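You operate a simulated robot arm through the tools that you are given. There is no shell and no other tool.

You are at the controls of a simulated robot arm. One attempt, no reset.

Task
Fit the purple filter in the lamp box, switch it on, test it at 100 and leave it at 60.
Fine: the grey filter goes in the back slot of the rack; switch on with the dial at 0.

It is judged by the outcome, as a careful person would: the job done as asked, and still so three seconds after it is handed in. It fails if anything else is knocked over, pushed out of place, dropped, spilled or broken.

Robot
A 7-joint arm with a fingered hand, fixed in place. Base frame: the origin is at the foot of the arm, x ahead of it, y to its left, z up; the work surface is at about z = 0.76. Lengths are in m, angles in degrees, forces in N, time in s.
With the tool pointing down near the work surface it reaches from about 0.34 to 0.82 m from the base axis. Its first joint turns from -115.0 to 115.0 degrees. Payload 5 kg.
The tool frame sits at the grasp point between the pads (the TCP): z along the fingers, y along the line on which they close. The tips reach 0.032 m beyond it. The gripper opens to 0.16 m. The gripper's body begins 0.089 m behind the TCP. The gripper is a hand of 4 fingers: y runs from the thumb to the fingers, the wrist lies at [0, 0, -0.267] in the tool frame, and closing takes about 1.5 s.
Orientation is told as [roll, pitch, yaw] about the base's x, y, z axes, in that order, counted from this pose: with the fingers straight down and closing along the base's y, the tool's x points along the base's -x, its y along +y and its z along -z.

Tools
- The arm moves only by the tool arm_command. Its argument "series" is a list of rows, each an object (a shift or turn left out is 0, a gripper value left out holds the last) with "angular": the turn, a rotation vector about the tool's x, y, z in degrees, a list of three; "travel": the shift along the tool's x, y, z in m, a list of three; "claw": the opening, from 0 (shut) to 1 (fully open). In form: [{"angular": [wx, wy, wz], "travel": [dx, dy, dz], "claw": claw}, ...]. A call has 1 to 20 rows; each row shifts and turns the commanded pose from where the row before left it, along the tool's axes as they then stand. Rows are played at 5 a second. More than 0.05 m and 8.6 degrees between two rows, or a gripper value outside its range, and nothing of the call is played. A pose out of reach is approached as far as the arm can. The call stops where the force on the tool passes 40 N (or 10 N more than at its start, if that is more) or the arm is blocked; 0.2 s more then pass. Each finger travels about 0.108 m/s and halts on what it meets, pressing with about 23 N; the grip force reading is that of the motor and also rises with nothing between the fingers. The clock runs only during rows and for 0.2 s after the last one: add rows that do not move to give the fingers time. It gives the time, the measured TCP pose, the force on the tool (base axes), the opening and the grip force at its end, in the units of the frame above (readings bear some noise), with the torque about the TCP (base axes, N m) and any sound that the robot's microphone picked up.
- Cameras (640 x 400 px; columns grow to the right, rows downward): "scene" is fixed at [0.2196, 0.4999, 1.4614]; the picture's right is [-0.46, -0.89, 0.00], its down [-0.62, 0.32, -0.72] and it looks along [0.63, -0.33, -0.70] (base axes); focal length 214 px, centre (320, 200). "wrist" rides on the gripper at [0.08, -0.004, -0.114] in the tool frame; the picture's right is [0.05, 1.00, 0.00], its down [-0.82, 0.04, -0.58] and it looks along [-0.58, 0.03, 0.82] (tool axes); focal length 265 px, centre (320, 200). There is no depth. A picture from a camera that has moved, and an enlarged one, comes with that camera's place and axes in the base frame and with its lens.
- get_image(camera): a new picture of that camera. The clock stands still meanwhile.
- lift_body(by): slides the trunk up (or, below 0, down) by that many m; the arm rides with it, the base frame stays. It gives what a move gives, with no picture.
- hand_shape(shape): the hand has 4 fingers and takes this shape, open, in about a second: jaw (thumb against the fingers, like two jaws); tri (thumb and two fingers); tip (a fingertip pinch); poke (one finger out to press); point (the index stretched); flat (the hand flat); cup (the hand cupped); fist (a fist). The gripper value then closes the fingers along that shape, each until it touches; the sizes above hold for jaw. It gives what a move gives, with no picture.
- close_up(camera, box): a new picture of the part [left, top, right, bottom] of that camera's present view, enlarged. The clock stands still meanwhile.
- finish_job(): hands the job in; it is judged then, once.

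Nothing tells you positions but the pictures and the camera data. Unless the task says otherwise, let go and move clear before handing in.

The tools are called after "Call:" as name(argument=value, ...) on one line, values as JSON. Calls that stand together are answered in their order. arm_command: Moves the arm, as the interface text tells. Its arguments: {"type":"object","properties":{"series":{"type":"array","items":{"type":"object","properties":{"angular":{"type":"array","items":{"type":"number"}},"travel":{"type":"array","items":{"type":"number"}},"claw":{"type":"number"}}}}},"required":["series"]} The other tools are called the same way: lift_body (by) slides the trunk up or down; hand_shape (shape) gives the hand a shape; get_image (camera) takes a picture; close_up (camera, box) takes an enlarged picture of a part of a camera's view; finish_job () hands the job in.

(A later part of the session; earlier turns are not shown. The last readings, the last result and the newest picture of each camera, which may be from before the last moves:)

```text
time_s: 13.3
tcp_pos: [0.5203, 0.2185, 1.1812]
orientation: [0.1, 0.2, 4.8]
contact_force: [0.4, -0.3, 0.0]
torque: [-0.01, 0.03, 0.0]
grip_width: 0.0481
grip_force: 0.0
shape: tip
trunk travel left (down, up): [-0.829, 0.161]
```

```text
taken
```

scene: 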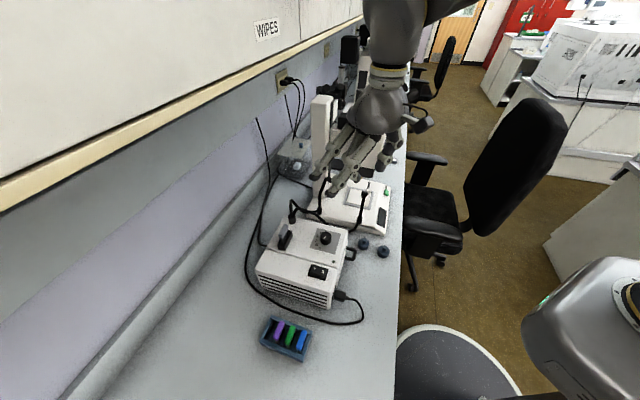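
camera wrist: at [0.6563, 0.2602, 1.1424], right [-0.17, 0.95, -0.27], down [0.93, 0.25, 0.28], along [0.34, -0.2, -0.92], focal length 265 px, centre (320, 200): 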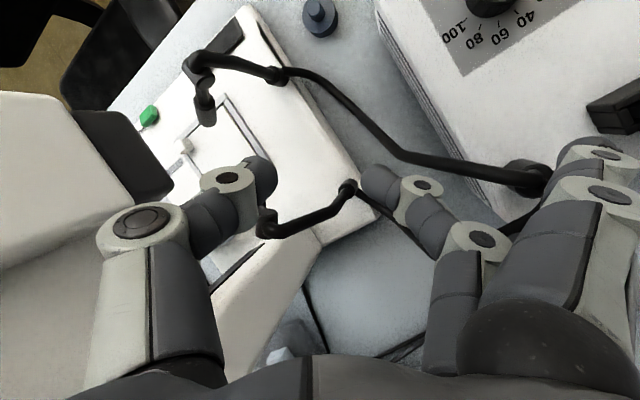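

All clear and under control. Now I lower the trunk 10 cm here and then raise the hand by the same, so the forearm comes in flatter.

Call:
lift_body(by=-0.1)

Call:
arm_command(series=[{"travel": [0, 0, -0.025]}, {"travel": [0, 0, -0.025]}, {"travel": [0, 0, -0.025]}, {"travel": [0, 0, -0.025]}, {}])

Call:
lift_body(by=-0.1)

Call:
get_image(camera="scene")

```text
time_s: 14.6
tcp_pos: [0.5201, 0.2179, 1.082]
orientation: [0.2, 0.1, 4.8]
contact_force: [-0.8, -0.5, 0.1]
torque: [0.0, 0.0, -0.01]
grip_width: 0.0478
grip_force: 0.1
shape: tip
trunk travel left (down, up): [-0.729, 0.261]
```

```text
time_s: 15.8
tcp_pos: [0.5183, 0.2175, 1.1826]
orientation: [0.1, 0.0, 4.5]
contact_force: [0.5, -0.8, -1.0]
torque: [-0.01, -0.03, -0.02]
grip_width: 0.048
grip_force: 0.0
shape: tip
trunk travel left (down, up): [-0.729, 0.261]
```

```text
time_s: 17.1
tcp_pos: [0.5182, 0.2176, 1.0833]
orientation: [0.1, 0.1, 4.8]
contact_force: [0.2, -0.4, 0.1]
torque: [0.0, 0.02, -0.02]
grip_width: 0.0479
grip_force: 0.1
shape: tip
trunk travel left (down, up): [-0.629, 0.361]
```

```text
taken
```

scene: 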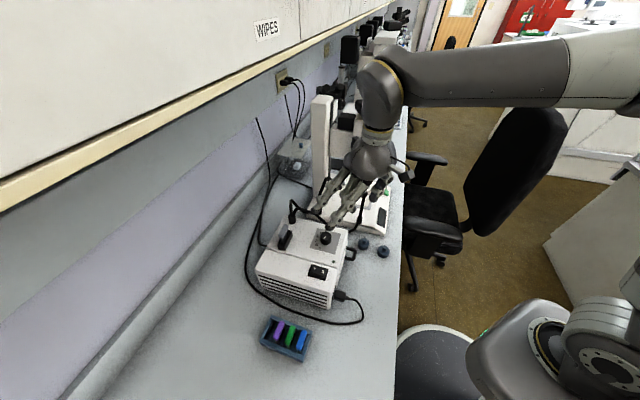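

The forearm now comes in flat and low. Next I turn the hand to line up with the filter (about 44° yaw) and lean it 25° back from the wall, staying in open space.

Call:
arm_command(series=[{"angular": [0, 0, -7.9]}, {"angular": [0, 0, -7.9]}, {"angular": [0, 0, -7.9]}, {"angular": [0, 0, -7.9]}, {"angular": [0, 0, -7.9]}, {}])

Call:
arm_command(series=[{"angular": [0, -6.25, 0]}, {"angular": [0, -6.25, 0]}, {"angular": [0, -6.25, 0]}, {"angular": [0, -6.25, 0]}, {}])

Call:
get_image(camera="scene")

Call:
get_image(camera="wrist")

```text
time_s: 18.6
tcp_pos: [0.5176, 0.2176, 1.0812]
orientation: [0.2, 0.0, 44.3]
contact_force: [0.4, 1.0, -0.4]
torque: [0.0, -0.01, 0.02]
grip_width: 0.0478
grip_force: 0.0
shape: tip
trunk travel left (down, up): [-0.629, 0.361]
```

```text
time_s: 19.8
tcp_pos: [0.5182, 0.2184, 1.0803]
orientation: [0.2, -25.1, 43.9]
contact_force: [0.0, 0.2, 0.4]
torque: [0.0, 0.0, -0.02]
grip_width: 0.0479
grip_force: 0.1
shape: tip
trunk travel left (down, up): [-0.629, 0.361]
```

```text
taken
```

scene: 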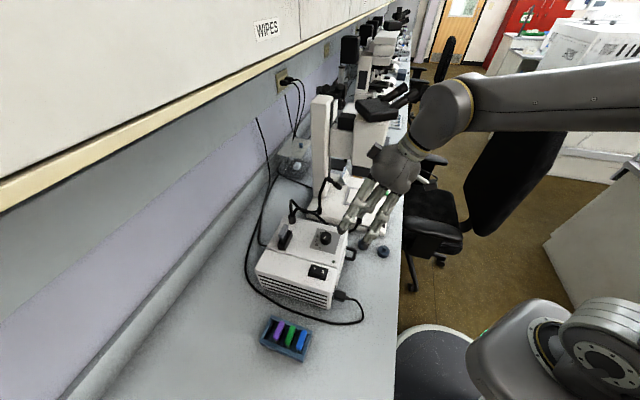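

```text
taken
camera wrist: at [0.4333, 0.131, 1.15], right [-0.73, 0.68, -0.02], down [0.33, 0.37, 0.87], along [0.6, 0.63, -0.5], focal length 265 px, centre (320, 200)
```

wrist: 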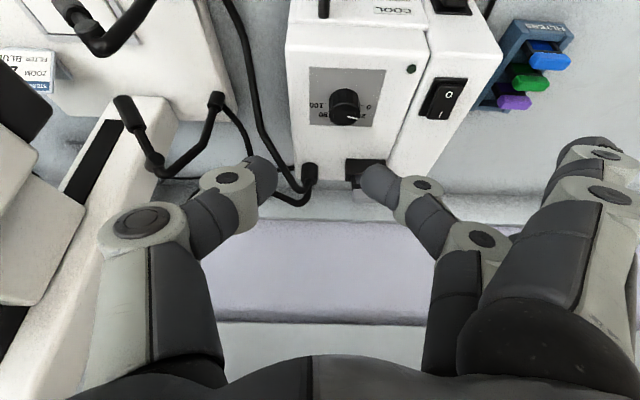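

The view is now squared up with the lamp box, and the rack's "FILTERS" label is on the blue end, so the empty wall-side slot is the back one. I'll move closer to the grey filter to measure it.

Call:
arm_command(series=[{"travel": [-0.0251, 0.0151, 0.0195]}, {"travel": [-0.0251, 0.0151, 0.0195]}, {"travel": [-0.0251, 0.0151, 0.0195]}, {"travel": [-0.0251, 0.0151, 0.0195]}, {"travel": [-0.0251, 0.0151, 0.0195]}, {}])

Call:
get_image(camera="scene")

Call:
get_image(camera="wrist")

```text
time_s: 21.1
tcp_pos: [0.5756, 0.3816, 1.0457]
orientation: [0.2, -25.0, 43.9]
contact_force: [0.0, 0.2, 0.1]
torque: [0.0, 0.02, -0.02]
grip_width: 0.0478
grip_force: 0.0
shape: tip
trunk travel left (down, up): [-0.629, 0.361]
```

```text
taken
```

scene: 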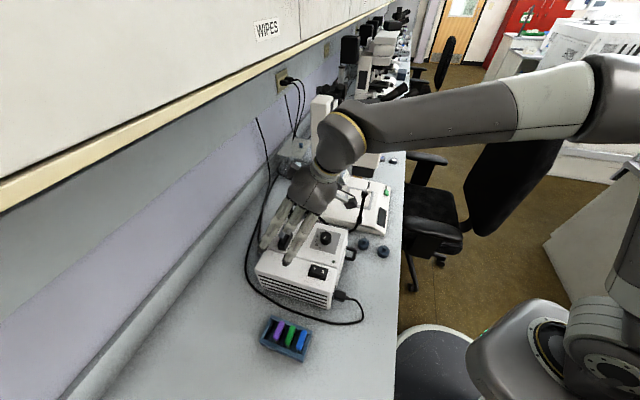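

```text
taken
camera wrist: at [0.4928, 0.2945, 1.1156], right [-0.73, 0.68, -0.02], down [0.33, 0.37, 0.87], along [0.6, 0.63, -0.5], focal length 265 px, centre (320, 200)
```

wrist: 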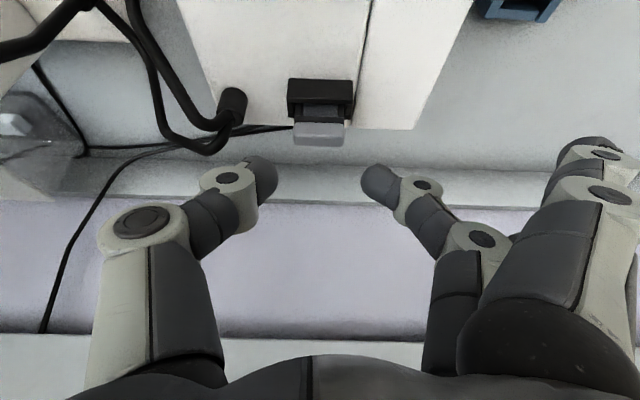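

The grey handle sits nicely between thumb and finger in this view. I'll zoom on it for accurate measurement.

Call:
close_up(camera="wrist", box=[270, 60, 370, 160])

Call:
close_up(camera="wrist", box=[180, 60, 440, 220])

Call:
close_up(camera="scene", box=[240, 190, 340, 270])

```text
4.00 times, centred on (320, 110) of wrist
camera zoom: at [0.4928, 0.2945, 1.1156], right [-0.73, 0.68, -0.02], down [0.33, 0.37, 0.87], along [0.6, 0.63, -0.5], focal length 1062 px, centre (320, 560)
```

zoom: 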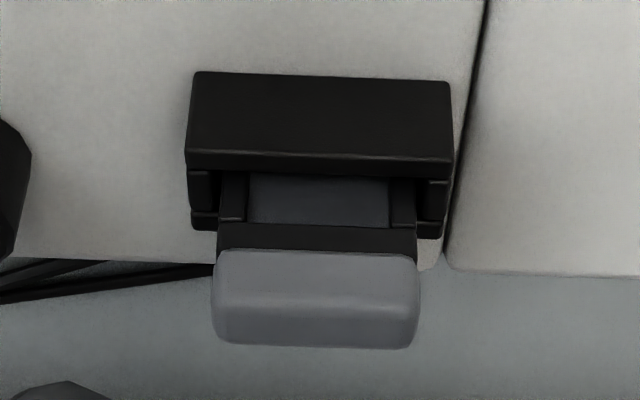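

```text
2.46 times, centred on (310, 140) of wrist
camera zoom: at [0.4928, 0.2945, 1.1156], right [-0.73, 0.68, -0.02], down [0.33, 0.37, 0.87], along [0.6, 0.63, -0.5], focal length 653 px, centre (345, 348)
```

zoom: 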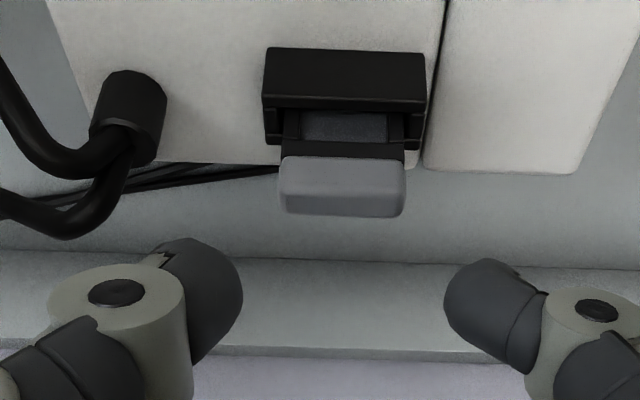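

```text
5.00 times, centred on (290, 230) of scene
camera zoom: at [0.2196, 0.4999, 1.4614], right [-0.46, -0.89, 0.0], down [-0.62, 0.32, -0.72], along [0.63, -0.33, -0.7], focal length 1072 px, centre (470, 50)
```

zoom: 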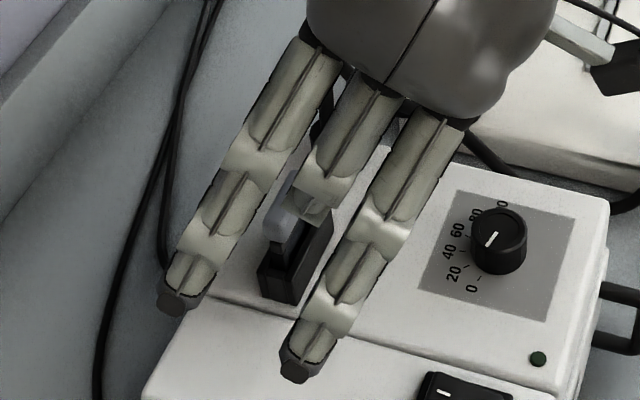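

I now have the handle centre at about (0.613, 0.416, 0.95), roughly 45 mm long, with the holder top near z = 0.926. The thumb will come near the cable plug, so I'll zoom on that to check the clearance.

Call:
close_up(camera="wrist", box=[130, 0, 290, 160])

Call:
close_up(camera="scene", box=[270, 180, 340, 240])

```text
2.50 times, centred on (210, 80) of wrist
camera zoom: at [0.4928, 0.2945, 1.1156], right [-0.73, 0.68, -0.02], down [0.33, 0.37, 0.87], along [0.6, 0.63, -0.5], focal length 664 px, centre (595, 500)
```

zoom: 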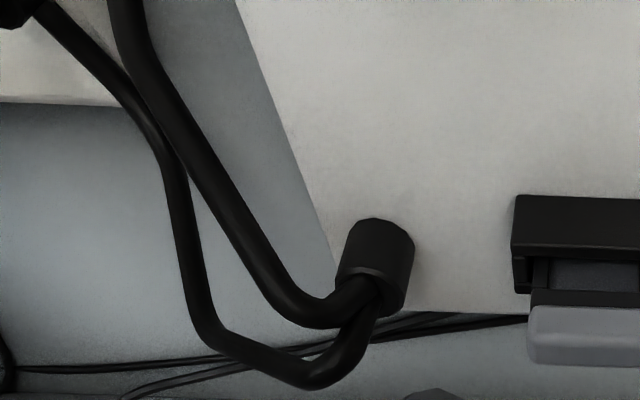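

```text
6.67 times, centred on (305, 210) of scene
camera zoom: at [0.2196, 0.4999, 1.4614], right [-0.46, -0.89, 0.0], down [-0.62, 0.32, -0.72], along [0.63, -0.33, -0.7], focal length 1430 px, centre (420, 133)
```

zoom: 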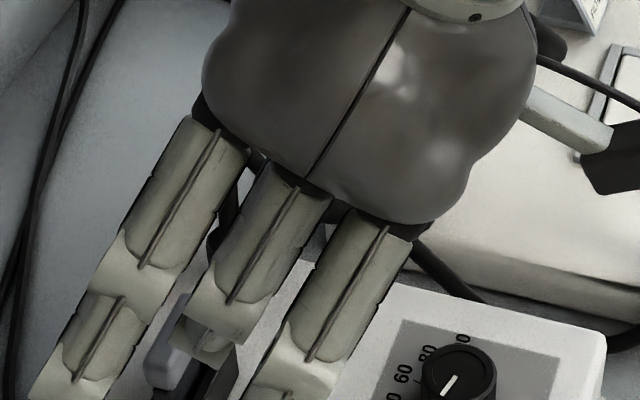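

The cable loop bends away from the thumb side and the plug top (z ≈ 0.935) stays below the thumb tip, so there is enough room. I'll open to about 67 mm and approach along the finger direction, stopping short to check.

Call:
arm_command(series=[{"claw": 0.42}, {}, {"travel": [-0.0035, -0.0008, 0.015]}, {"travel": [-0.0034, -0.0008, 0.015]}, {"travel": [0, 0, 0.015]}, {}])

Call:
get_image(camera="wrist")

Call:
close_up(camera="wrist", box=[220, 90, 420, 230])

Call:
close_up(camera="scene", box=[240, 170, 340, 260])

```text
time_s: 22.6
tcp_pos: [0.5949, 0.3974, 1.0104]
orientation: [0.2, -25.1, 44.0]
contact_force: [0.8, -0.7, 0.7]
torque: [-0.02, 0.0, -0.03]
grip_width: 0.0664
grip_force: 0.1
shape: tip
trunk travel left (down, up): [-0.629, 0.361]
```

```text
taken
camera wrist: at [0.5115, 0.3095, 1.0784], right [-0.73, 0.68, -0.02], down [0.33, 0.37, 0.87], along [0.6, 0.63, -0.5], focal length 265 px, centre (320, 200)
```

wrist: 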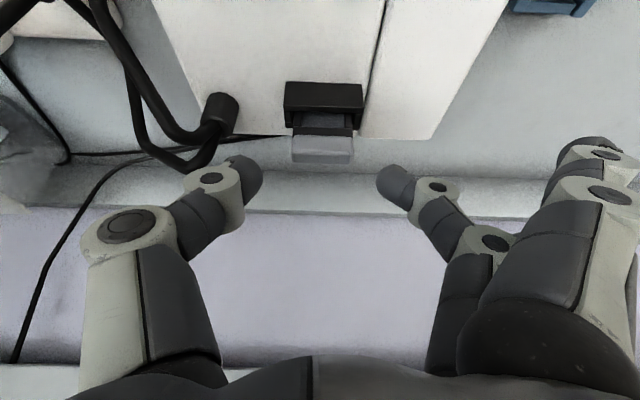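

```text
2.86 times, centred on (320, 160) of wrist
camera zoom: at [0.5115, 0.3095, 1.0784], right [-0.73, 0.68, -0.02], down [0.33, 0.37, 0.87], along [0.6, 0.63, -0.5], focal length 758 px, centre (320, 314)
```

zoom: 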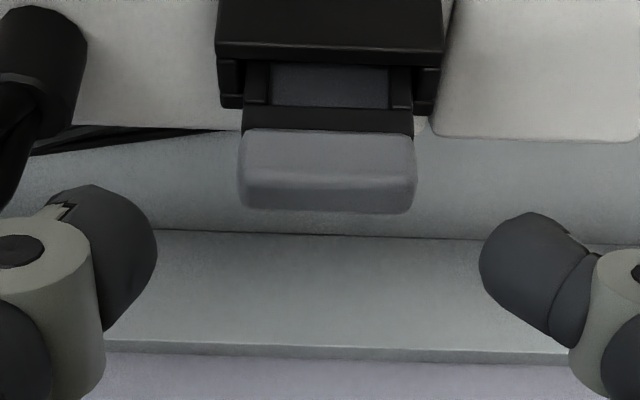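

```text
4.44 times, centred on (290, 215) of scene
camera zoom: at [0.2196, 0.4999, 1.4614], right [-0.46, -0.89, 0.0], down [-0.62, 0.32, -0.72], along [0.63, -0.33, -0.7], focal length 953 px, centre (453, 133)
```

zoom: 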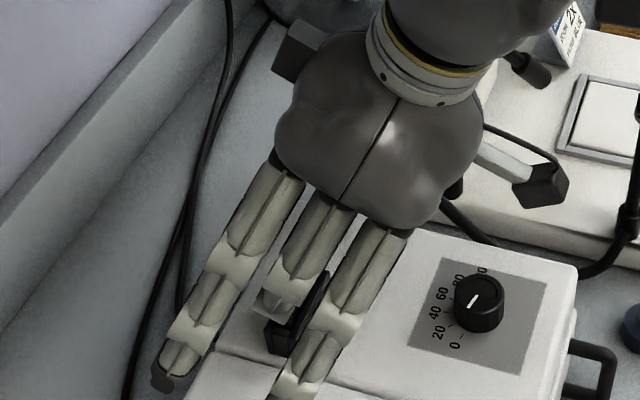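

The alignment is within about a millimetre. I'll complete the approach along the fingers, then check before closing.

Call:
arm_command(series=[{"travel": [0, 0.001, 0.011]}, {"travel": [0, 0, 0.011]}, {"travel": [0, 0, 0.011]}, {"travel": [0.0005, 0, 0.011]}, {}])

Call:
close_up(camera="wrist", box=[220, 90, 420, 230])

Call:
close_up(camera="scene", box=[250, 190, 330, 260])

```text
time_s: 23.8
tcp_pos: [0.6088, 0.4114, 0.9698]
orientation: [0.2, -25.0, 44.1]
contact_force: [0.7, -0.4, 0.6]
torque: [0.0, -0.02, -0.02]
grip_width: 0.0662
grip_force: 0.1
shape: tip
trunk travel left (down, up): [-0.629, 0.361]
```

```text
2.86 times, centred on (320, 160) of wrist
camera zoom: at [0.524, 0.3233, 1.0389], right [-0.73, 0.68, -0.02], down [0.33, 0.37, 0.87], along [0.6, 0.63, -0.5], focal length 758 px, centre (320, 314)
```

zoom: 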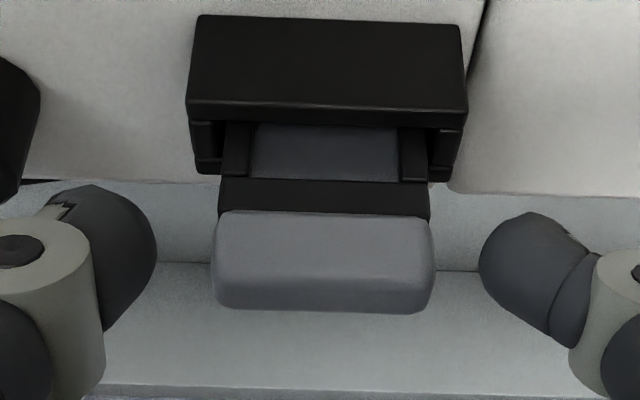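

```text
5.71 times, centred on (290, 225) of scene
camera zoom: at [0.2196, 0.4999, 1.4614], right [-0.46, -0.89, 0.0], down [-0.62, 0.32, -0.72], along [0.63, -0.33, -0.7], focal length 1226 px, centre (491, 57)
```

zoom: 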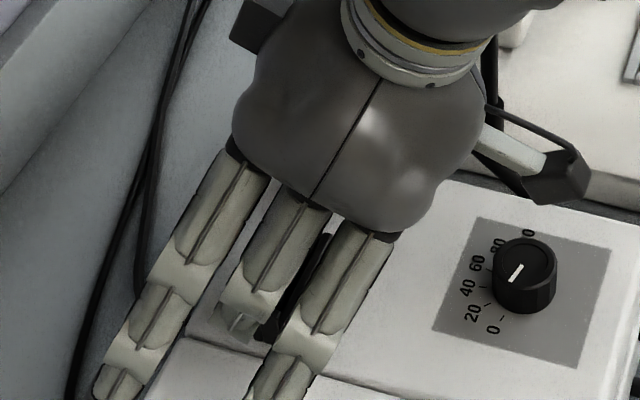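

The pads are level with the handle and centred to about a millimetre. Closing the pinch on the grey handle.

Call:
arm_command(series=[{"claw": 0.1}, {}, {}, {}, {}])

Call:
close_up(camera="wrist", box=[220, 90, 420, 230])

```text
time_s: 24.9
tcp_pos: [0.609, 0.409, 0.9697]
orientation: [0.2, -25.0, 44.1]
contact_force: [-0.9, -0.4, 0.6]
torque: [-0.01, -0.02, 0.01]
grip_width: 0.0373
grip_force: 22.9
shape: tip
trunk travel left (down, up): [-0.629, 0.361]
```

```text
2.86 times, centred on (320, 160) of wrist
camera zoom: at [0.5241, 0.3231, 1.039], right [-0.73, 0.68, -0.02], down [0.33, 0.37, 0.87], along [0.6, 0.63, -0.5], focal length 758 px, centre (320, 314)
```

zoom: 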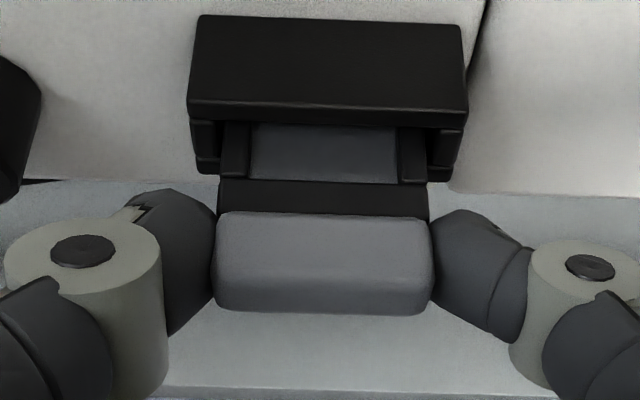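

Gripped firmly with both pads on the handle ends. I'll lift straight up 10 mm first and check the filter follows.

Call:
arm_command(series=[{"travel": [-0.0021, 0, -0.0045]}, {"travel": [-0.0021, 0, -0.0045]}, {}])

Call:
close_up(camera="wrist", box=[220, 90, 420, 230])

```text
time_s: 25.8
tcp_pos: [0.6086, 0.4095, 0.9793]
orientation: [0.2, -25.0, 44.1]
contact_force: [-1.0, -0.3, 0.7]
torque: [-0.03, 0.0, 0.03]
grip_width: 0.0377
grip_force: 22.8
shape: tip
trunk travel left (down, up): [-0.629, 0.361]
```

```text
2.86 times, centred on (320, 160) of wrist
camera zoom: at [0.5233, 0.3231, 1.0489], right [-0.73, 0.68, -0.02], down [0.33, 0.37, 0.87], along [0.6, 0.63, -0.5], focal length 758 px, centre (320, 314)
```

zoom: 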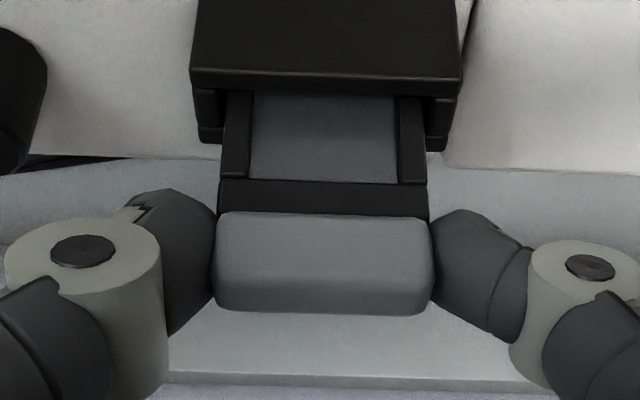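

The filter slides out with the hand. I'll lift another 4 cm so it clears the holder completely.

Call:
arm_command(series=[{"travel": [-0.0042, 0, -0.0091]}, {"travel": [-0.0042, 0, -0.0091]}, {"travel": [-0.0042, 0, -0.0091]}, {"travel": [-0.0042, 0, -0.0091]}, {}])

Call:
close_up(camera="wrist", box=[200, 40, 440, 240])

Call:
get_image(camera="scene")

```text
time_s: 26.9
tcp_pos: [0.6063, 0.4094, 1.0195]
orientation: [0.2, -25.1, 44.1]
contact_force: [-0.2, 0.4, 0.1]
torque: [0.0, 0.0, -0.02]
grip_width: 0.0374
grip_force: 23.1
shape: tip
trunk travel left (down, up): [-0.629, 0.361]
```

```text
2.00 times, centred on (320, 140) of wrist
camera zoom: at [0.5223, 0.3223, 1.0894], right [-0.73, 0.68, -0.02], down [0.33, 0.37, 0.87], along [0.6, 0.63, -0.5], focal length 531 px, centre (320, 320)
```

zoom: 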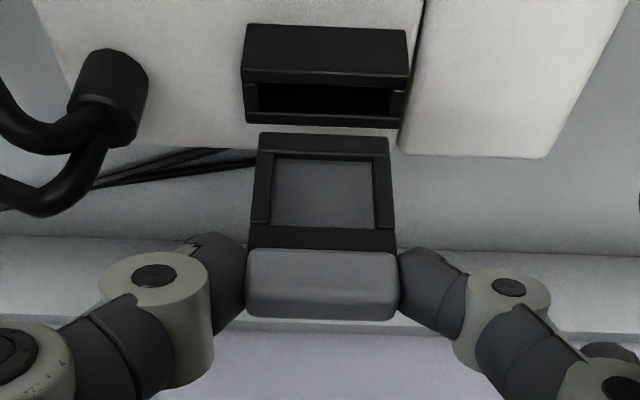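

```text
taken
```

scene: 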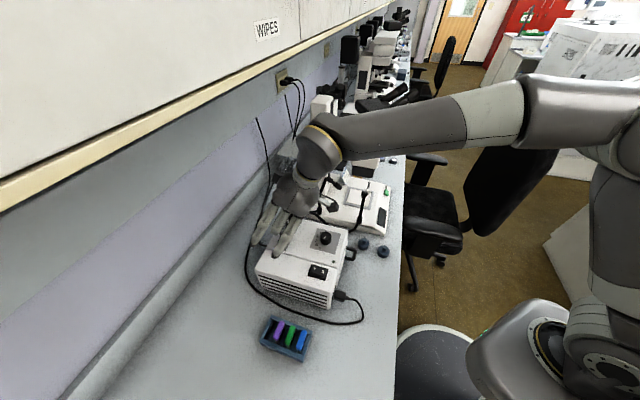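

The grey filter is free of the holder, held upright (plate about 50 mm below the handle). I'll carry it towards the rack at this height, stopping to the side so I can see the rack past the filter.

Call:
arm_command(series=[{"travel": [0.0218, 0.025, -0.0101]}, {"travel": [0.0218, 0.025, -0.0101]}, {"travel": [0.0218, 0.025, -0.0101]}, {"travel": [0.0218, 0.025, -0.0101]}, {"travel": [0.0218, 0.025, -0.0101]}, {}])

Call:
get_image(camera="wrist")

Call:
get_image(camera="scene")

```text
time_s: 28.4
tcp_pos: [0.4367, 0.4156, 1.0192]
orientation: [0.3, -24.9, 44.1]
contact_force: [0.2, 0.3, 0.7]
torque: [0.01, 0.0, 0.05]
grip_width: 0.0374
grip_force: 22.7
shape: tip
trunk travel left (down, up): [-0.629, 0.361]
```

```text
taken
camera wrist: at [0.3517, 0.3281, 1.0895], right [-0.73, 0.68, -0.02], down [0.33, 0.37, 0.87], along [0.6, 0.63, -0.5], focal length 265 px, centre (320, 200)
```

wrist: 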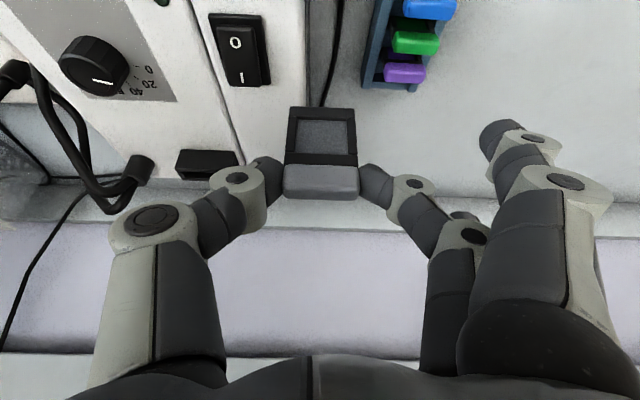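

```text
taken
```

scene: 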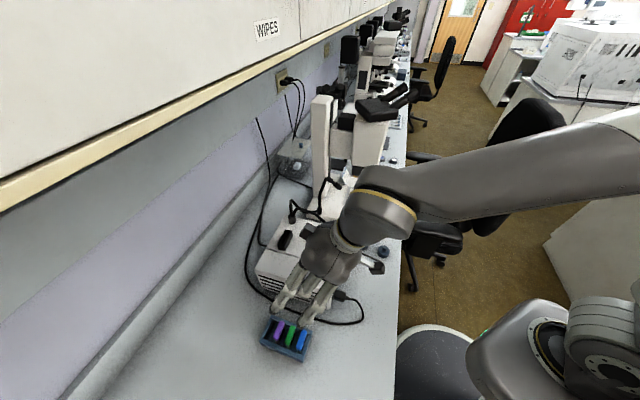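

Now I can see the rack past the held filter. I'll zoom in to measure the slots.

Call:
close_up(camera="wrist", box=[340, 0, 480, 110])

Call:
close_up(camera="scene", box=[250, 305, 320, 365])

Call:
close_up(camera="wrist", box=[240, 90, 400, 210])

```text
3.64 times, centred on (410, 55) of wrist
camera zoom: at [0.3517, 0.3281, 1.0895], right [-0.73, 0.68, -0.02], down [0.33, 0.37, 0.87], along [0.6, 0.63, -0.5], focal length 965 px, centre (-7, 727)
```

zoom: 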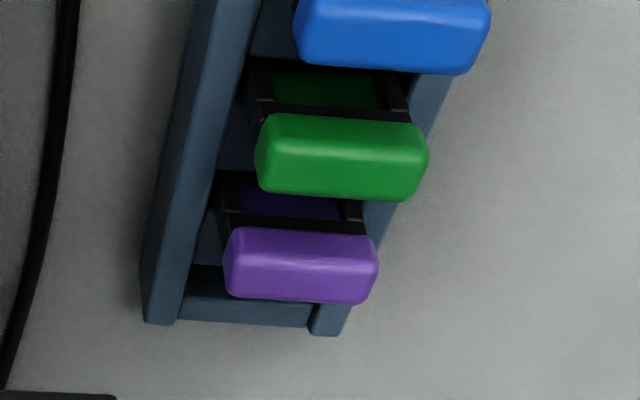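

```text
6.67 times, centred on (285, 335) of scene
camera zoom: at [0.2196, 0.4999, 1.4614], right [-0.46, -0.89, 0.0], down [-0.62, 0.32, -0.72], along [0.63, -0.33, -0.7], focal length 1430 px, centre (553, -700)
```

zoom: 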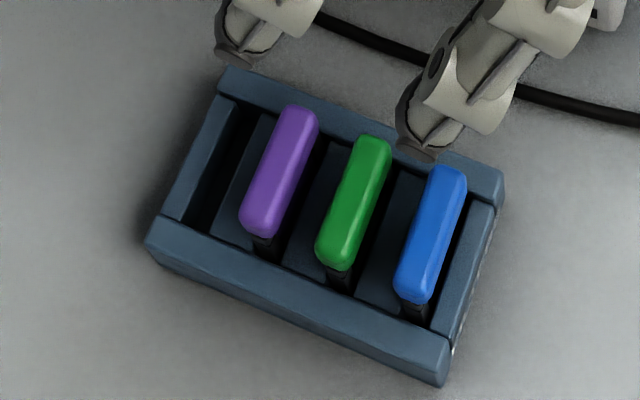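

```text
3.33 times, centred on (320, 150) of wrist
camera zoom: at [0.3517, 0.3281, 1.0895], right [-0.73, 0.68, -0.02], down [0.33, 0.37, 0.87], along [0.6, 0.63, -0.5], focal length 885 px, centre (320, 367)
```

zoom: 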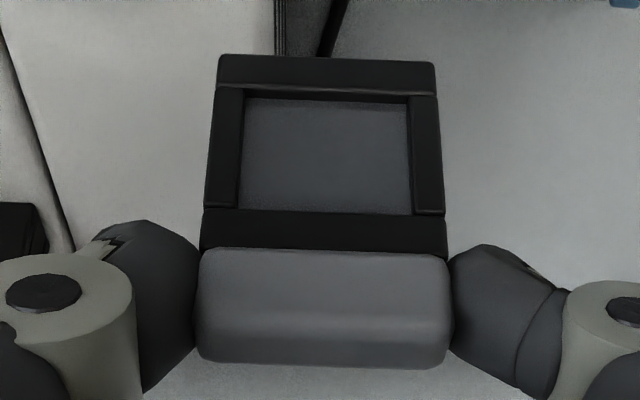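

The rack is aligned with the lamp box and slot spacing is about 32 mm. I'll zoom further on the empty back slot to place it precisely.

Call:
close_up(camera="wrist", box=[365, 40, 435, 100])

Call:
close_up(camera="scene", box=[262, 312, 292, 340])

```text
6.67 times, centred on (400, 70) of wrist
camera zoom: at [0.3517, 0.3281, 1.0895], right [-0.73, 0.68, -0.02], down [0.33, 0.37, 0.87], along [0.6, 0.63, -0.5], focal length 1769 px, centre (-213, 1067)
```

zoom: 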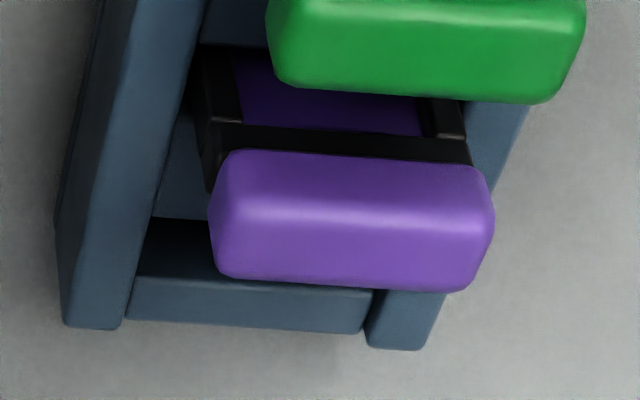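

```text
14.29 times, centred on (277, 326) of scene
camera zoom: at [0.2196, 0.4999, 1.4614], right [-0.46, -0.89, 0.0], down [-0.62, 0.32, -0.72], along [0.63, -0.33, -0.7], focal length 3064 px, centre (934, -1600)
```

zoom: 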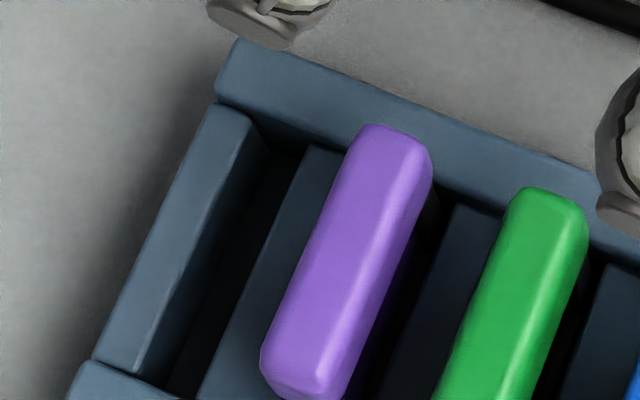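

To get the rack height and position accurately I want a second view with good parallax. I'll slide the hand sideways 19 cm along the bench at this safe height and look back at the rack.

Call:
arm_command(series=[{"travel": [0, 0.038, 0]}, {"travel": [0, 0.038, 0]}, {"travel": [0, 0.038, 0]}, {"travel": [0, 0.038, 0]}, {"travel": [0, 0.038, 0]}, {}, {}])

Call:
get_image(camera="wrist")

Call:
get_image(camera="scene")

```text
time_s: 29.9
tcp_pos: [0.2992, 0.5524, 1.0212]
orientation: [0.2, -25.0, 44.1]
contact_force: [-0.3, 0.7, 0.5]
torque: [0.01, 0.01, 0.01]
grip_width: 0.0374
grip_force: 23.0
shape: tip
trunk travel left (down, up): [-0.629, 0.361]
```

```text
taken
camera wrist: at [0.2149, 0.4657, 1.0907], right [-0.73, 0.68, -0.02], down [0.33, 0.37, 0.87], along [0.6, 0.63, -0.5], focal length 265 px, centre (320, 200)
```

wrist: 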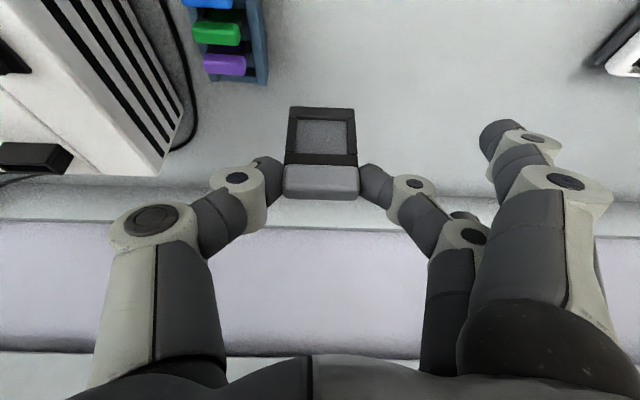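

```text
taken
```

scene: 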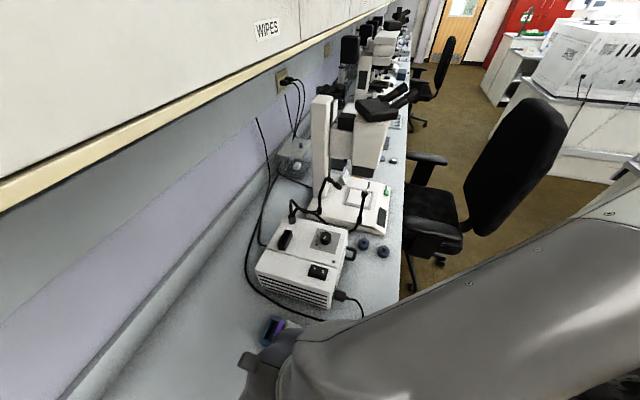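

Good second viewpoint. Zooming in on the rack from here.

Call:
close_up(camera="wrist", box=[190, 40, 280, 90])

Call:
close_up(camera="wrist", box=[170, 0, 290, 95])

```text
7.11 times, centred on (235, 65) of wrist
camera zoom: at [0.2149, 0.4657, 1.0907], right [-0.73, 0.68, -0.02], down [0.33, 0.37, 0.87], along [0.6, 0.63, -0.5], focal length 1887 px, centre (924, 1160)
```

zoom: 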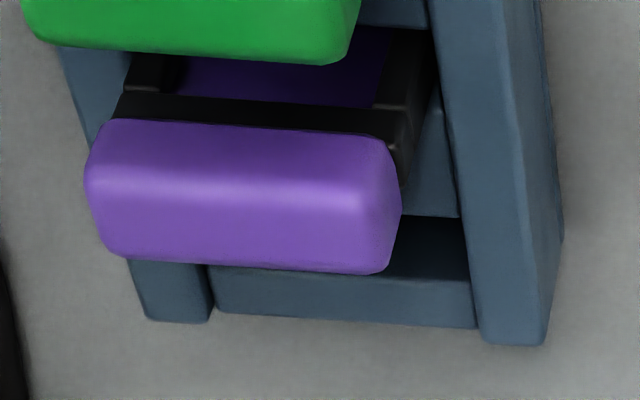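

```text
4.21 times, centred on (230, 48) of wrist
camera zoom: at [0.2149, 0.4657, 1.0907], right [-0.73, 0.68, -0.02], down [0.33, 0.37, 0.87], along [0.6, 0.63, -0.5], focal length 1118 px, centre (699, 842)
```

zoom: 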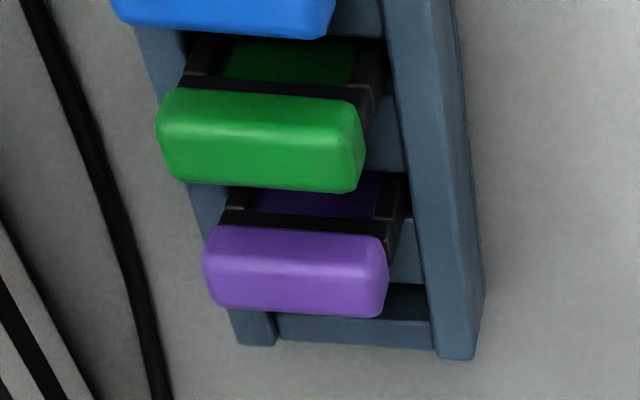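

Two-view measurement puts the rack rail tops at z ≈ 0.792, the purple handle centre at about 0.66 m from the base along the wall-normal direction, and the back slot about 32 mm further. I'll carry the grey filter over the back slot and come down part way to verify.

Call:
arm_command(series=[{"travel": [-0.0178, -0.0262, 0.0083]}, {"travel": [-0.0178, -0.0262, 0.0083]}, {"travel": [-0.0178, -0.0262, 0.0083]}, {"travel": [-0.0178, -0.0262, 0.0083]}, {"travel": [0.00845, 0, 0.0181]}, {"travel": [0.00845, 0, 0.0181]}, {"travel": [0.00845, 0, 0.0181]}, {}, {}])

Call:
get_image(camera="wrist")

Call:
get_image(camera="scene")

```text
time_s: 31.9
tcp_pos: [0.4326, 0.5335, 0.9598]
orientation: [0.1, -25.0, 44.0]
contact_force: [-0.1, 0.5, -0.5]
torque: [0.01, 0.0, 0.02]
grip_width: 0.0373
grip_force: 23.0
shape: tip
trunk travel left (down, up): [-0.629, 0.361]
```

```text
taken
camera wrist: at [0.3469, 0.4455, 1.029], right [-0.73, 0.68, -0.02], down [0.33, 0.37, 0.87], along [0.6, 0.63, -0.5], focal length 265 px, centre (320, 200)
```

wrist: 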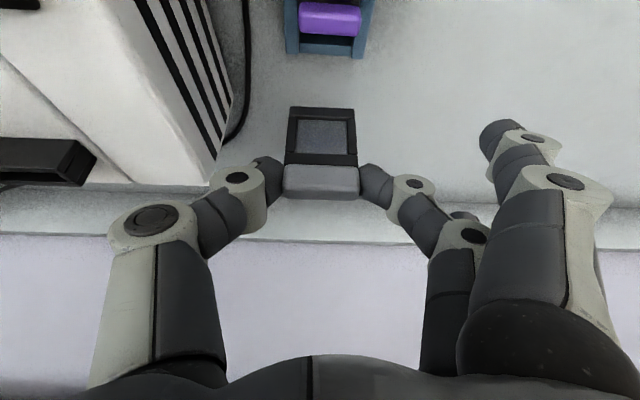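

```text
taken
```

scene: 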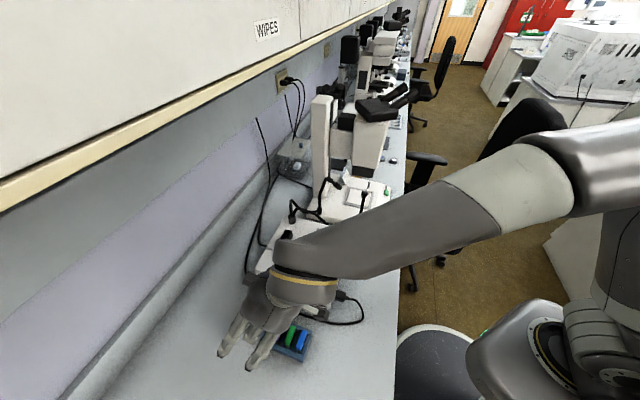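

I can see the rack's back end directly beyond the filter plate. I'll zoom in on both for a direct comparison.

Call:
close_up(camera="wrist", box=[275, 0, 385, 70])

Call:
close_up(camera="wrist", box=[270, 95, 370, 205])

```text
5.71 times, centred on (330, 35) of wrist
camera zoom: at [0.3469, 0.4455, 1.029], right [-0.73, 0.68, -0.02], down [0.33, 0.37, 0.87], along [0.6, 0.63, -0.5], focal length 1517 px, centre (263, 1143)
```

zoom: 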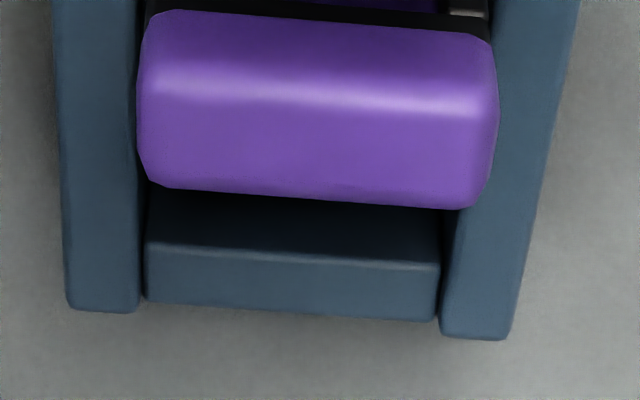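

```text
3.64 times, centred on (320, 150) of wrist
camera zoom: at [0.3469, 0.4455, 1.029], right [-0.73, 0.68, -0.02], down [0.33, 0.37, 0.87], along [0.6, 0.63, -0.5], focal length 965 px, centre (320, 382)
```

zoom: 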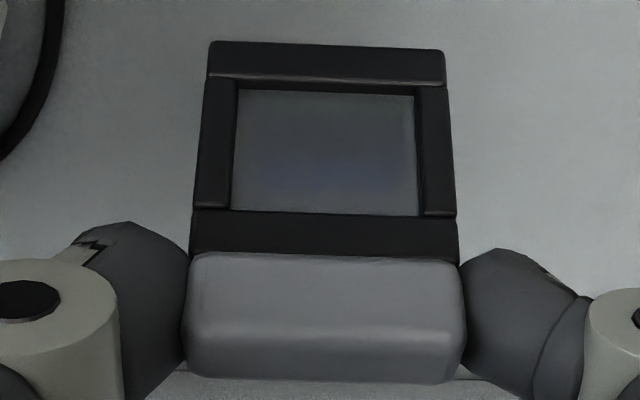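

The held filter is aligned within a millimetre or two of the back slot. I'll lower it most of the way (plate bottom just above the rack) and check forces.

Call:
arm_command(series=[{"travel": [0.0077, 0.0004, 0.0171]}, {"travel": [0.0077, 0.0004, 0.0171]}, {"travel": [0.0077, 0.0004, 0.0171]}, {"travel": [0.0077, 0.0003, 0.0171]}, {}, {}])

Call:
get_image(camera="wrist")

Call:
close_up(camera="wrist", box=[250, 0, 390, 210])

Call:
close_up(camera="scene", box=[200, 260, 340, 380])

```text
time_s: 33.4
tcp_pos: [0.4317, 0.5359, 0.8853]
orientation: [0.1, -25.0, 44.1]
contact_force: [0.1, 0.1, -0.1]
torque: [-0.01, 0.0, 0.0]
grip_width: 0.0375
grip_force: 23.2
shape: tip
trunk travel left (down, up): [-0.629, 0.361]
```

```text
taken
camera wrist: at [0.348, 0.4486, 0.9545], right [-0.73, 0.68, -0.02], down [0.33, 0.37, 0.87], along [0.6, 0.63, -0.5], focal length 265 px, centre (320, 200)
```

wrist: 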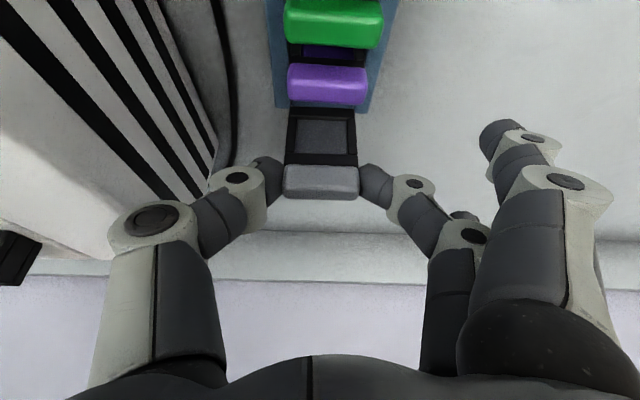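

```text
1.90 times, centred on (320, 105) of wrist
camera zoom: at [0.348, 0.4486, 0.9545], right [-0.73, 0.68, -0.02], down [0.33, 0.37, 0.87], along [0.6, 0.63, -0.5], focal length 506 px, centre (320, 381)
```

zoom: 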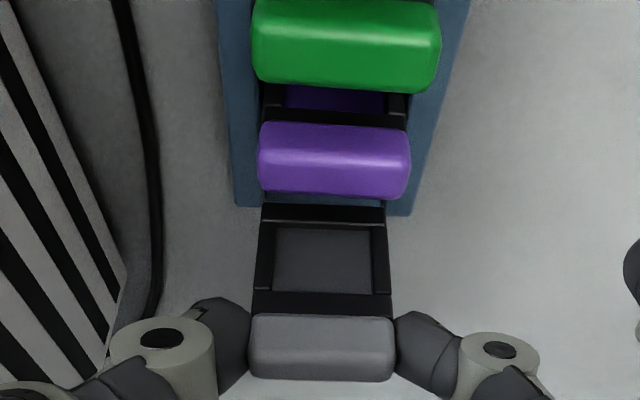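

```text
3.33 times, centred on (270, 320) of scene
camera zoom: at [0.2196, 0.4999, 1.4614], right [-0.46, -0.89, 0.0], down [-0.62, 0.32, -0.72], along [0.63, -0.33, -0.7], focal length 715 px, centre (487, -200)
```

zoom: 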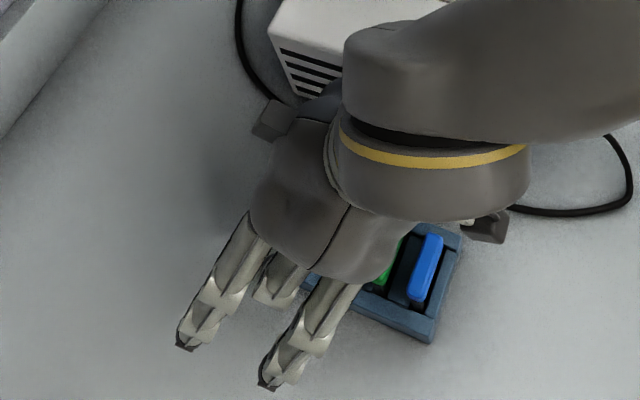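

Right above the slot with no contact. One more precise zoom to compare the held handle with the purple one before the last few centimetres.

Call:
close_up(camera="wrist", box=[270, 50, 390, 130])

Call:
close_up(camera="wrist", box=[265, 130, 375, 205])

```text
5.00 times, centred on (330, 90) of wrist
camera zoom: at [0.348, 0.4486, 0.9545], right [-0.73, 0.68, -0.02], down [0.33, 0.37, 0.87], along [0.6, 0.63, -0.5], focal length 1327 px, centre (270, 750)
```

zoom: 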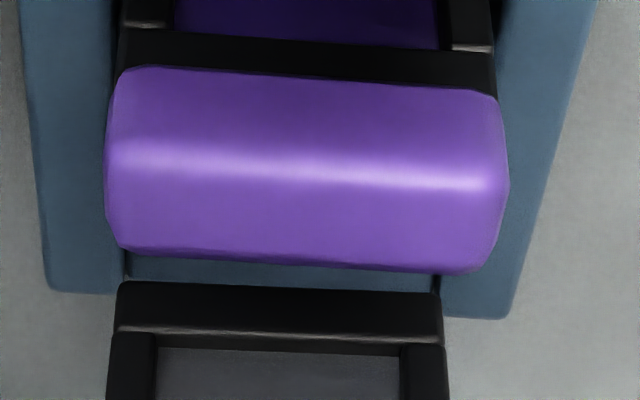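

```text
5.33 times, centred on (320, 168) of wrist
camera zoom: at [0.348, 0.4486, 0.9545], right [-0.73, 0.68, -0.02], down [0.33, 0.37, 0.87], along [0.6, 0.63, -0.5], focal length 1416 px, centre (320, 373)
```

zoom: 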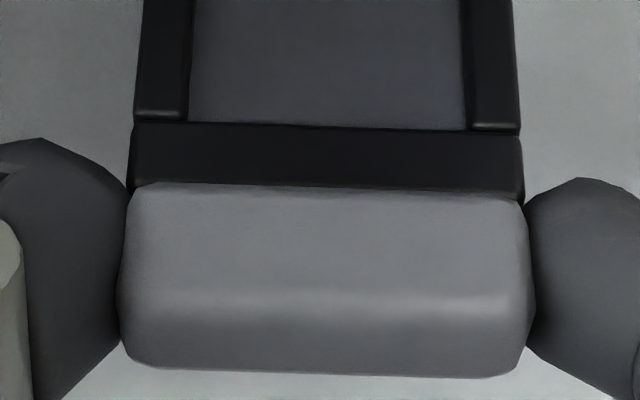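

The held handle is 32 mm behind the purple one – exactly the slot pitch – and needs about 46 mm more descent. I'll lower it gently in small steps and watch the force.

Call:
arm_command(series=[{"travel": [0.00254, 0, 0.00544]}, {"travel": [0.00254, 0, 0.00544]}, {"travel": [0.00254, 0, 0.00544]}, {"travel": [0.00254, 0, 0.00544]}, {}])

```text
time_s: 34.5
tcp_pos: [0.4306, 0.5293, 0.8639]
orientation: [0.3, -25.3, 44.3]
contact_force: [0.3, 2.0, 22.6]
torque: [-0.08, -0.37, 0.12]
grip_width: 0.0399
grip_force: 22.9
shape: tip
trunk travel left (down, up): [-0.629, 0.361]
```

The plate touched something at about rack-top height (23 N upward). I'll back up and check how the filter sits in the grip.

Call:
arm_command(series=[{"travel": [-0.00254, 0, -0.00544]}, {"travel": [-0.00254, 0, -0.00544]}, {"travel": [-0.00254, 0, -0.00544]}, {"travel": [-0.00254, 0, -0.00544]}, {}])

Call:
close_up(camera="wrist", box=[270, 50, 390, 130])

Call:
close_up(camera="wrist", box=[265, 95, 375, 205])

```text
time_s: 35.8
tcp_pos: [0.429, 0.527, 0.8847]
orientation: [0.2, -25.0, 44.0]
contact_force: [0.2, 0.0, -0.7]
torque: [-0.01, 0.01, -0.02]
grip_width: 0.0384
grip_force: 22.5
shape: tip
trunk travel left (down, up): [-0.629, 0.361]
```

```text
5.00 times, centred on (330, 90) of wrist
camera zoom: at [0.3456, 0.4403, 0.9542], right [-0.73, 0.68, -0.02], down [0.33, 0.37, 0.87], along [0.6, 0.63, -0.5], focal length 1327 px, centre (270, 750)
```

zoom: 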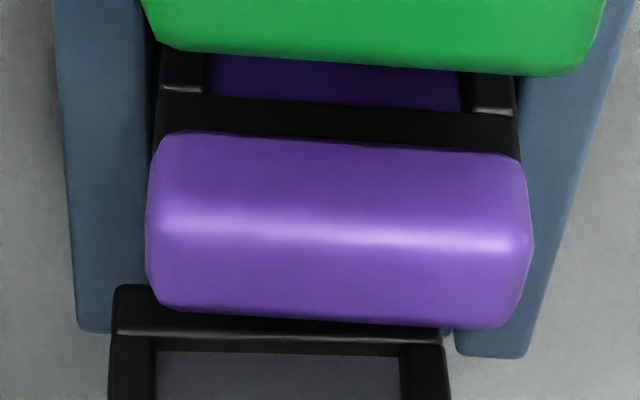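

```text
3.64 times, centred on (320, 150) of wrist
camera zoom: at [0.3456, 0.4403, 0.9542], right [-0.73, 0.68, -0.02], down [0.33, 0.37, 0.87], along [0.6, 0.63, -0.5], focal length 965 px, centre (320, 382)
```

zoom: 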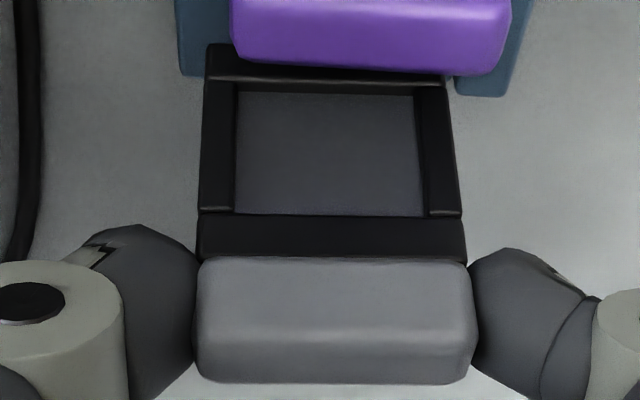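

The filter is still held upright and square, but the arm has come back about 8 mm short of where it was. I'll check whether it is drifting with a stationary call.

Call:
arm_command(series=[{}, {}, {}])

```text
time_s: 36.5
tcp_pos: [0.4298, 0.5264, 0.8851]
orientation: [0.3, -25.0, 44.0]
contact_force: [0.0, 0.1, 0.0]
torque: [-0.05, 0.0, -0.01]
grip_width: 0.0386
grip_force: 22.9
shape: tip
trunk travel left (down, up): [-0.629, 0.361]
```

The arm is steady; it simply re-based after the contact. Re-working the slot edges from the views, the slot centre is about 3 mm closer to the robot than I had aimed, so the plate hit the end board. I'll check the filter's attitude in the grip closely.

Call:
close_up(camera="wrist", box=[265, 95, 375, 205])

Call:
get_image(camera="wrist")

```text
3.64 times, centred on (320, 150) of wrist
camera zoom: at [0.3457, 0.4404, 0.9543], right [-0.73, 0.68, -0.02], down [0.33, 0.37, 0.87], along [0.6, 0.63, -0.5], focal length 965 px, centre (320, 382)
```

zoom: 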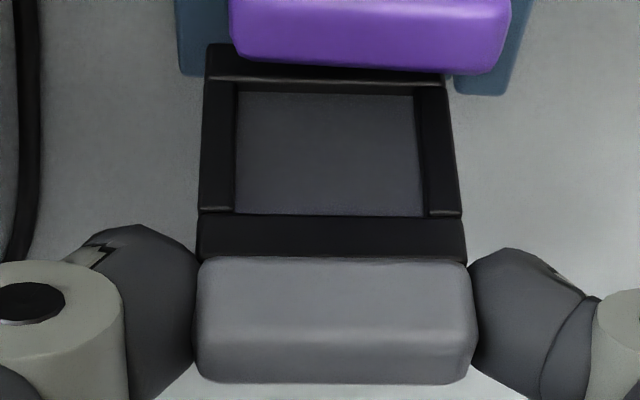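

```text
taken
camera wrist: at [0.3457, 0.4404, 0.9543], right [-0.73, 0.68, -0.02], down [0.33, 0.37, 0.87], along [0.6, 0.63, -0.5], focal length 265 px, centre (320, 200)
```

wrist: 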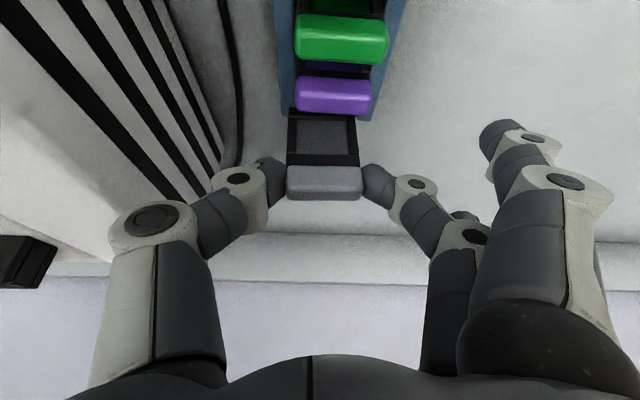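

The filter is still well held (only about 1.5° of tilt). I'll shift 3.6 mm wall-ward from here (net 3 mm less than before) and 3 mm sideways to the slot centre, then ease down.

Call:
arm_command(series=[{"travel": [-0.0033, 0.003, 0.0015]}, {}, {"travel": [0.0021, 0, 0.0045]}, {"travel": [0.0021, 0, 0.0045]}, {}, {}])

Call:
close_up(camera="wrist", box=[265, 60, 385, 205])

```text
time_s: 38.0
tcp_pos: [0.4321, 0.5311, 0.8735]
orientation: [0.2, -25.0, 44.2]
contact_force: [-1.0, 0.1, 0.0]
torque: [-0.01, 0.03, 0.02]
grip_width: 0.039
grip_force: 23.9
shape: tip
trunk travel left (down, up): [-0.629, 0.361]
```

```text
2.76 times, centred on (325, 132) of wrist
camera zoom: at [0.3472, 0.4442, 0.9441], right [-0.73, 0.68, -0.02], down [0.33, 0.37, 0.87], along [0.6, 0.63, -0.5], focal length 732 px, centre (306, 386)
```

zoom: 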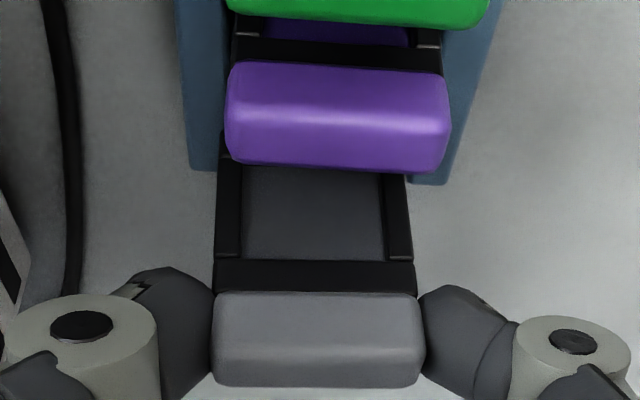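

Position relative to the purple filter looks right (29 mm behind). Continuing down in small steps with force checks.

Call:
arm_command(series=[{"travel": [0.0017, 0, 0.0036]}, {"travel": [0.0017, 0, 0.0036]}, {}])

```text
time_s: 38.8
tcp_pos: [0.4307, 0.5316, 0.8674]
orientation: [0.3, -25.0, 44.2]
contact_force: [-0.4, 0.4, -0.3]
torque: [-0.03, -0.01, 0.0]
grip_width: 0.0387
grip_force: 22.9
shape: tip
trunk travel left (down, up): [-0.629, 0.361]
```

Call:
arm_command(series=[{"travel": [0.0017, 0, 0.0036]}, {"travel": [0.0017, 0, 0.0036]}, {}])

```text
time_s: 39.5
tcp_pos: [0.4308, 0.5328, 0.8627]
orientation: [0.3, -25.5, 44.2]
contact_force: [1.9, 2.1, 30.2]
torque: [0.09, -0.29, 0.05]
grip_width: 0.0402
grip_force: 23.4
shape: tip
trunk travel left (down, up): [-0.629, 0.361]
```

Contact again at the same depth, and the torque reading puts it on the robot-side edge of the plate – it's resting on the divider. I'll hop: lift 5 mm, move 1.5 mm wall-ward, and lower again.

Call:
arm_command(series=[{"travel": [-0.0021, 0, -0.0045]}, {"travel": [-0.00136, 0, 0.00063]}, {}, {"travel": [0.0013, 0, 0.0027]}, {"travel": [0.0013, 0, 0.0027]}, {}])

```text
time_s: 41.0
tcp_pos: [0.4318, 0.533, 0.8619]
orientation: [0.3, -25.4, 44.1]
contact_force: [0.6, 3.2, 41.1]
torque: [0.25, -0.26, 0.0]
grip_width: 0.0415
grip_force: 23.0
shape: tip
trunk travel left (down, up): [-0.629, 0.361]
```

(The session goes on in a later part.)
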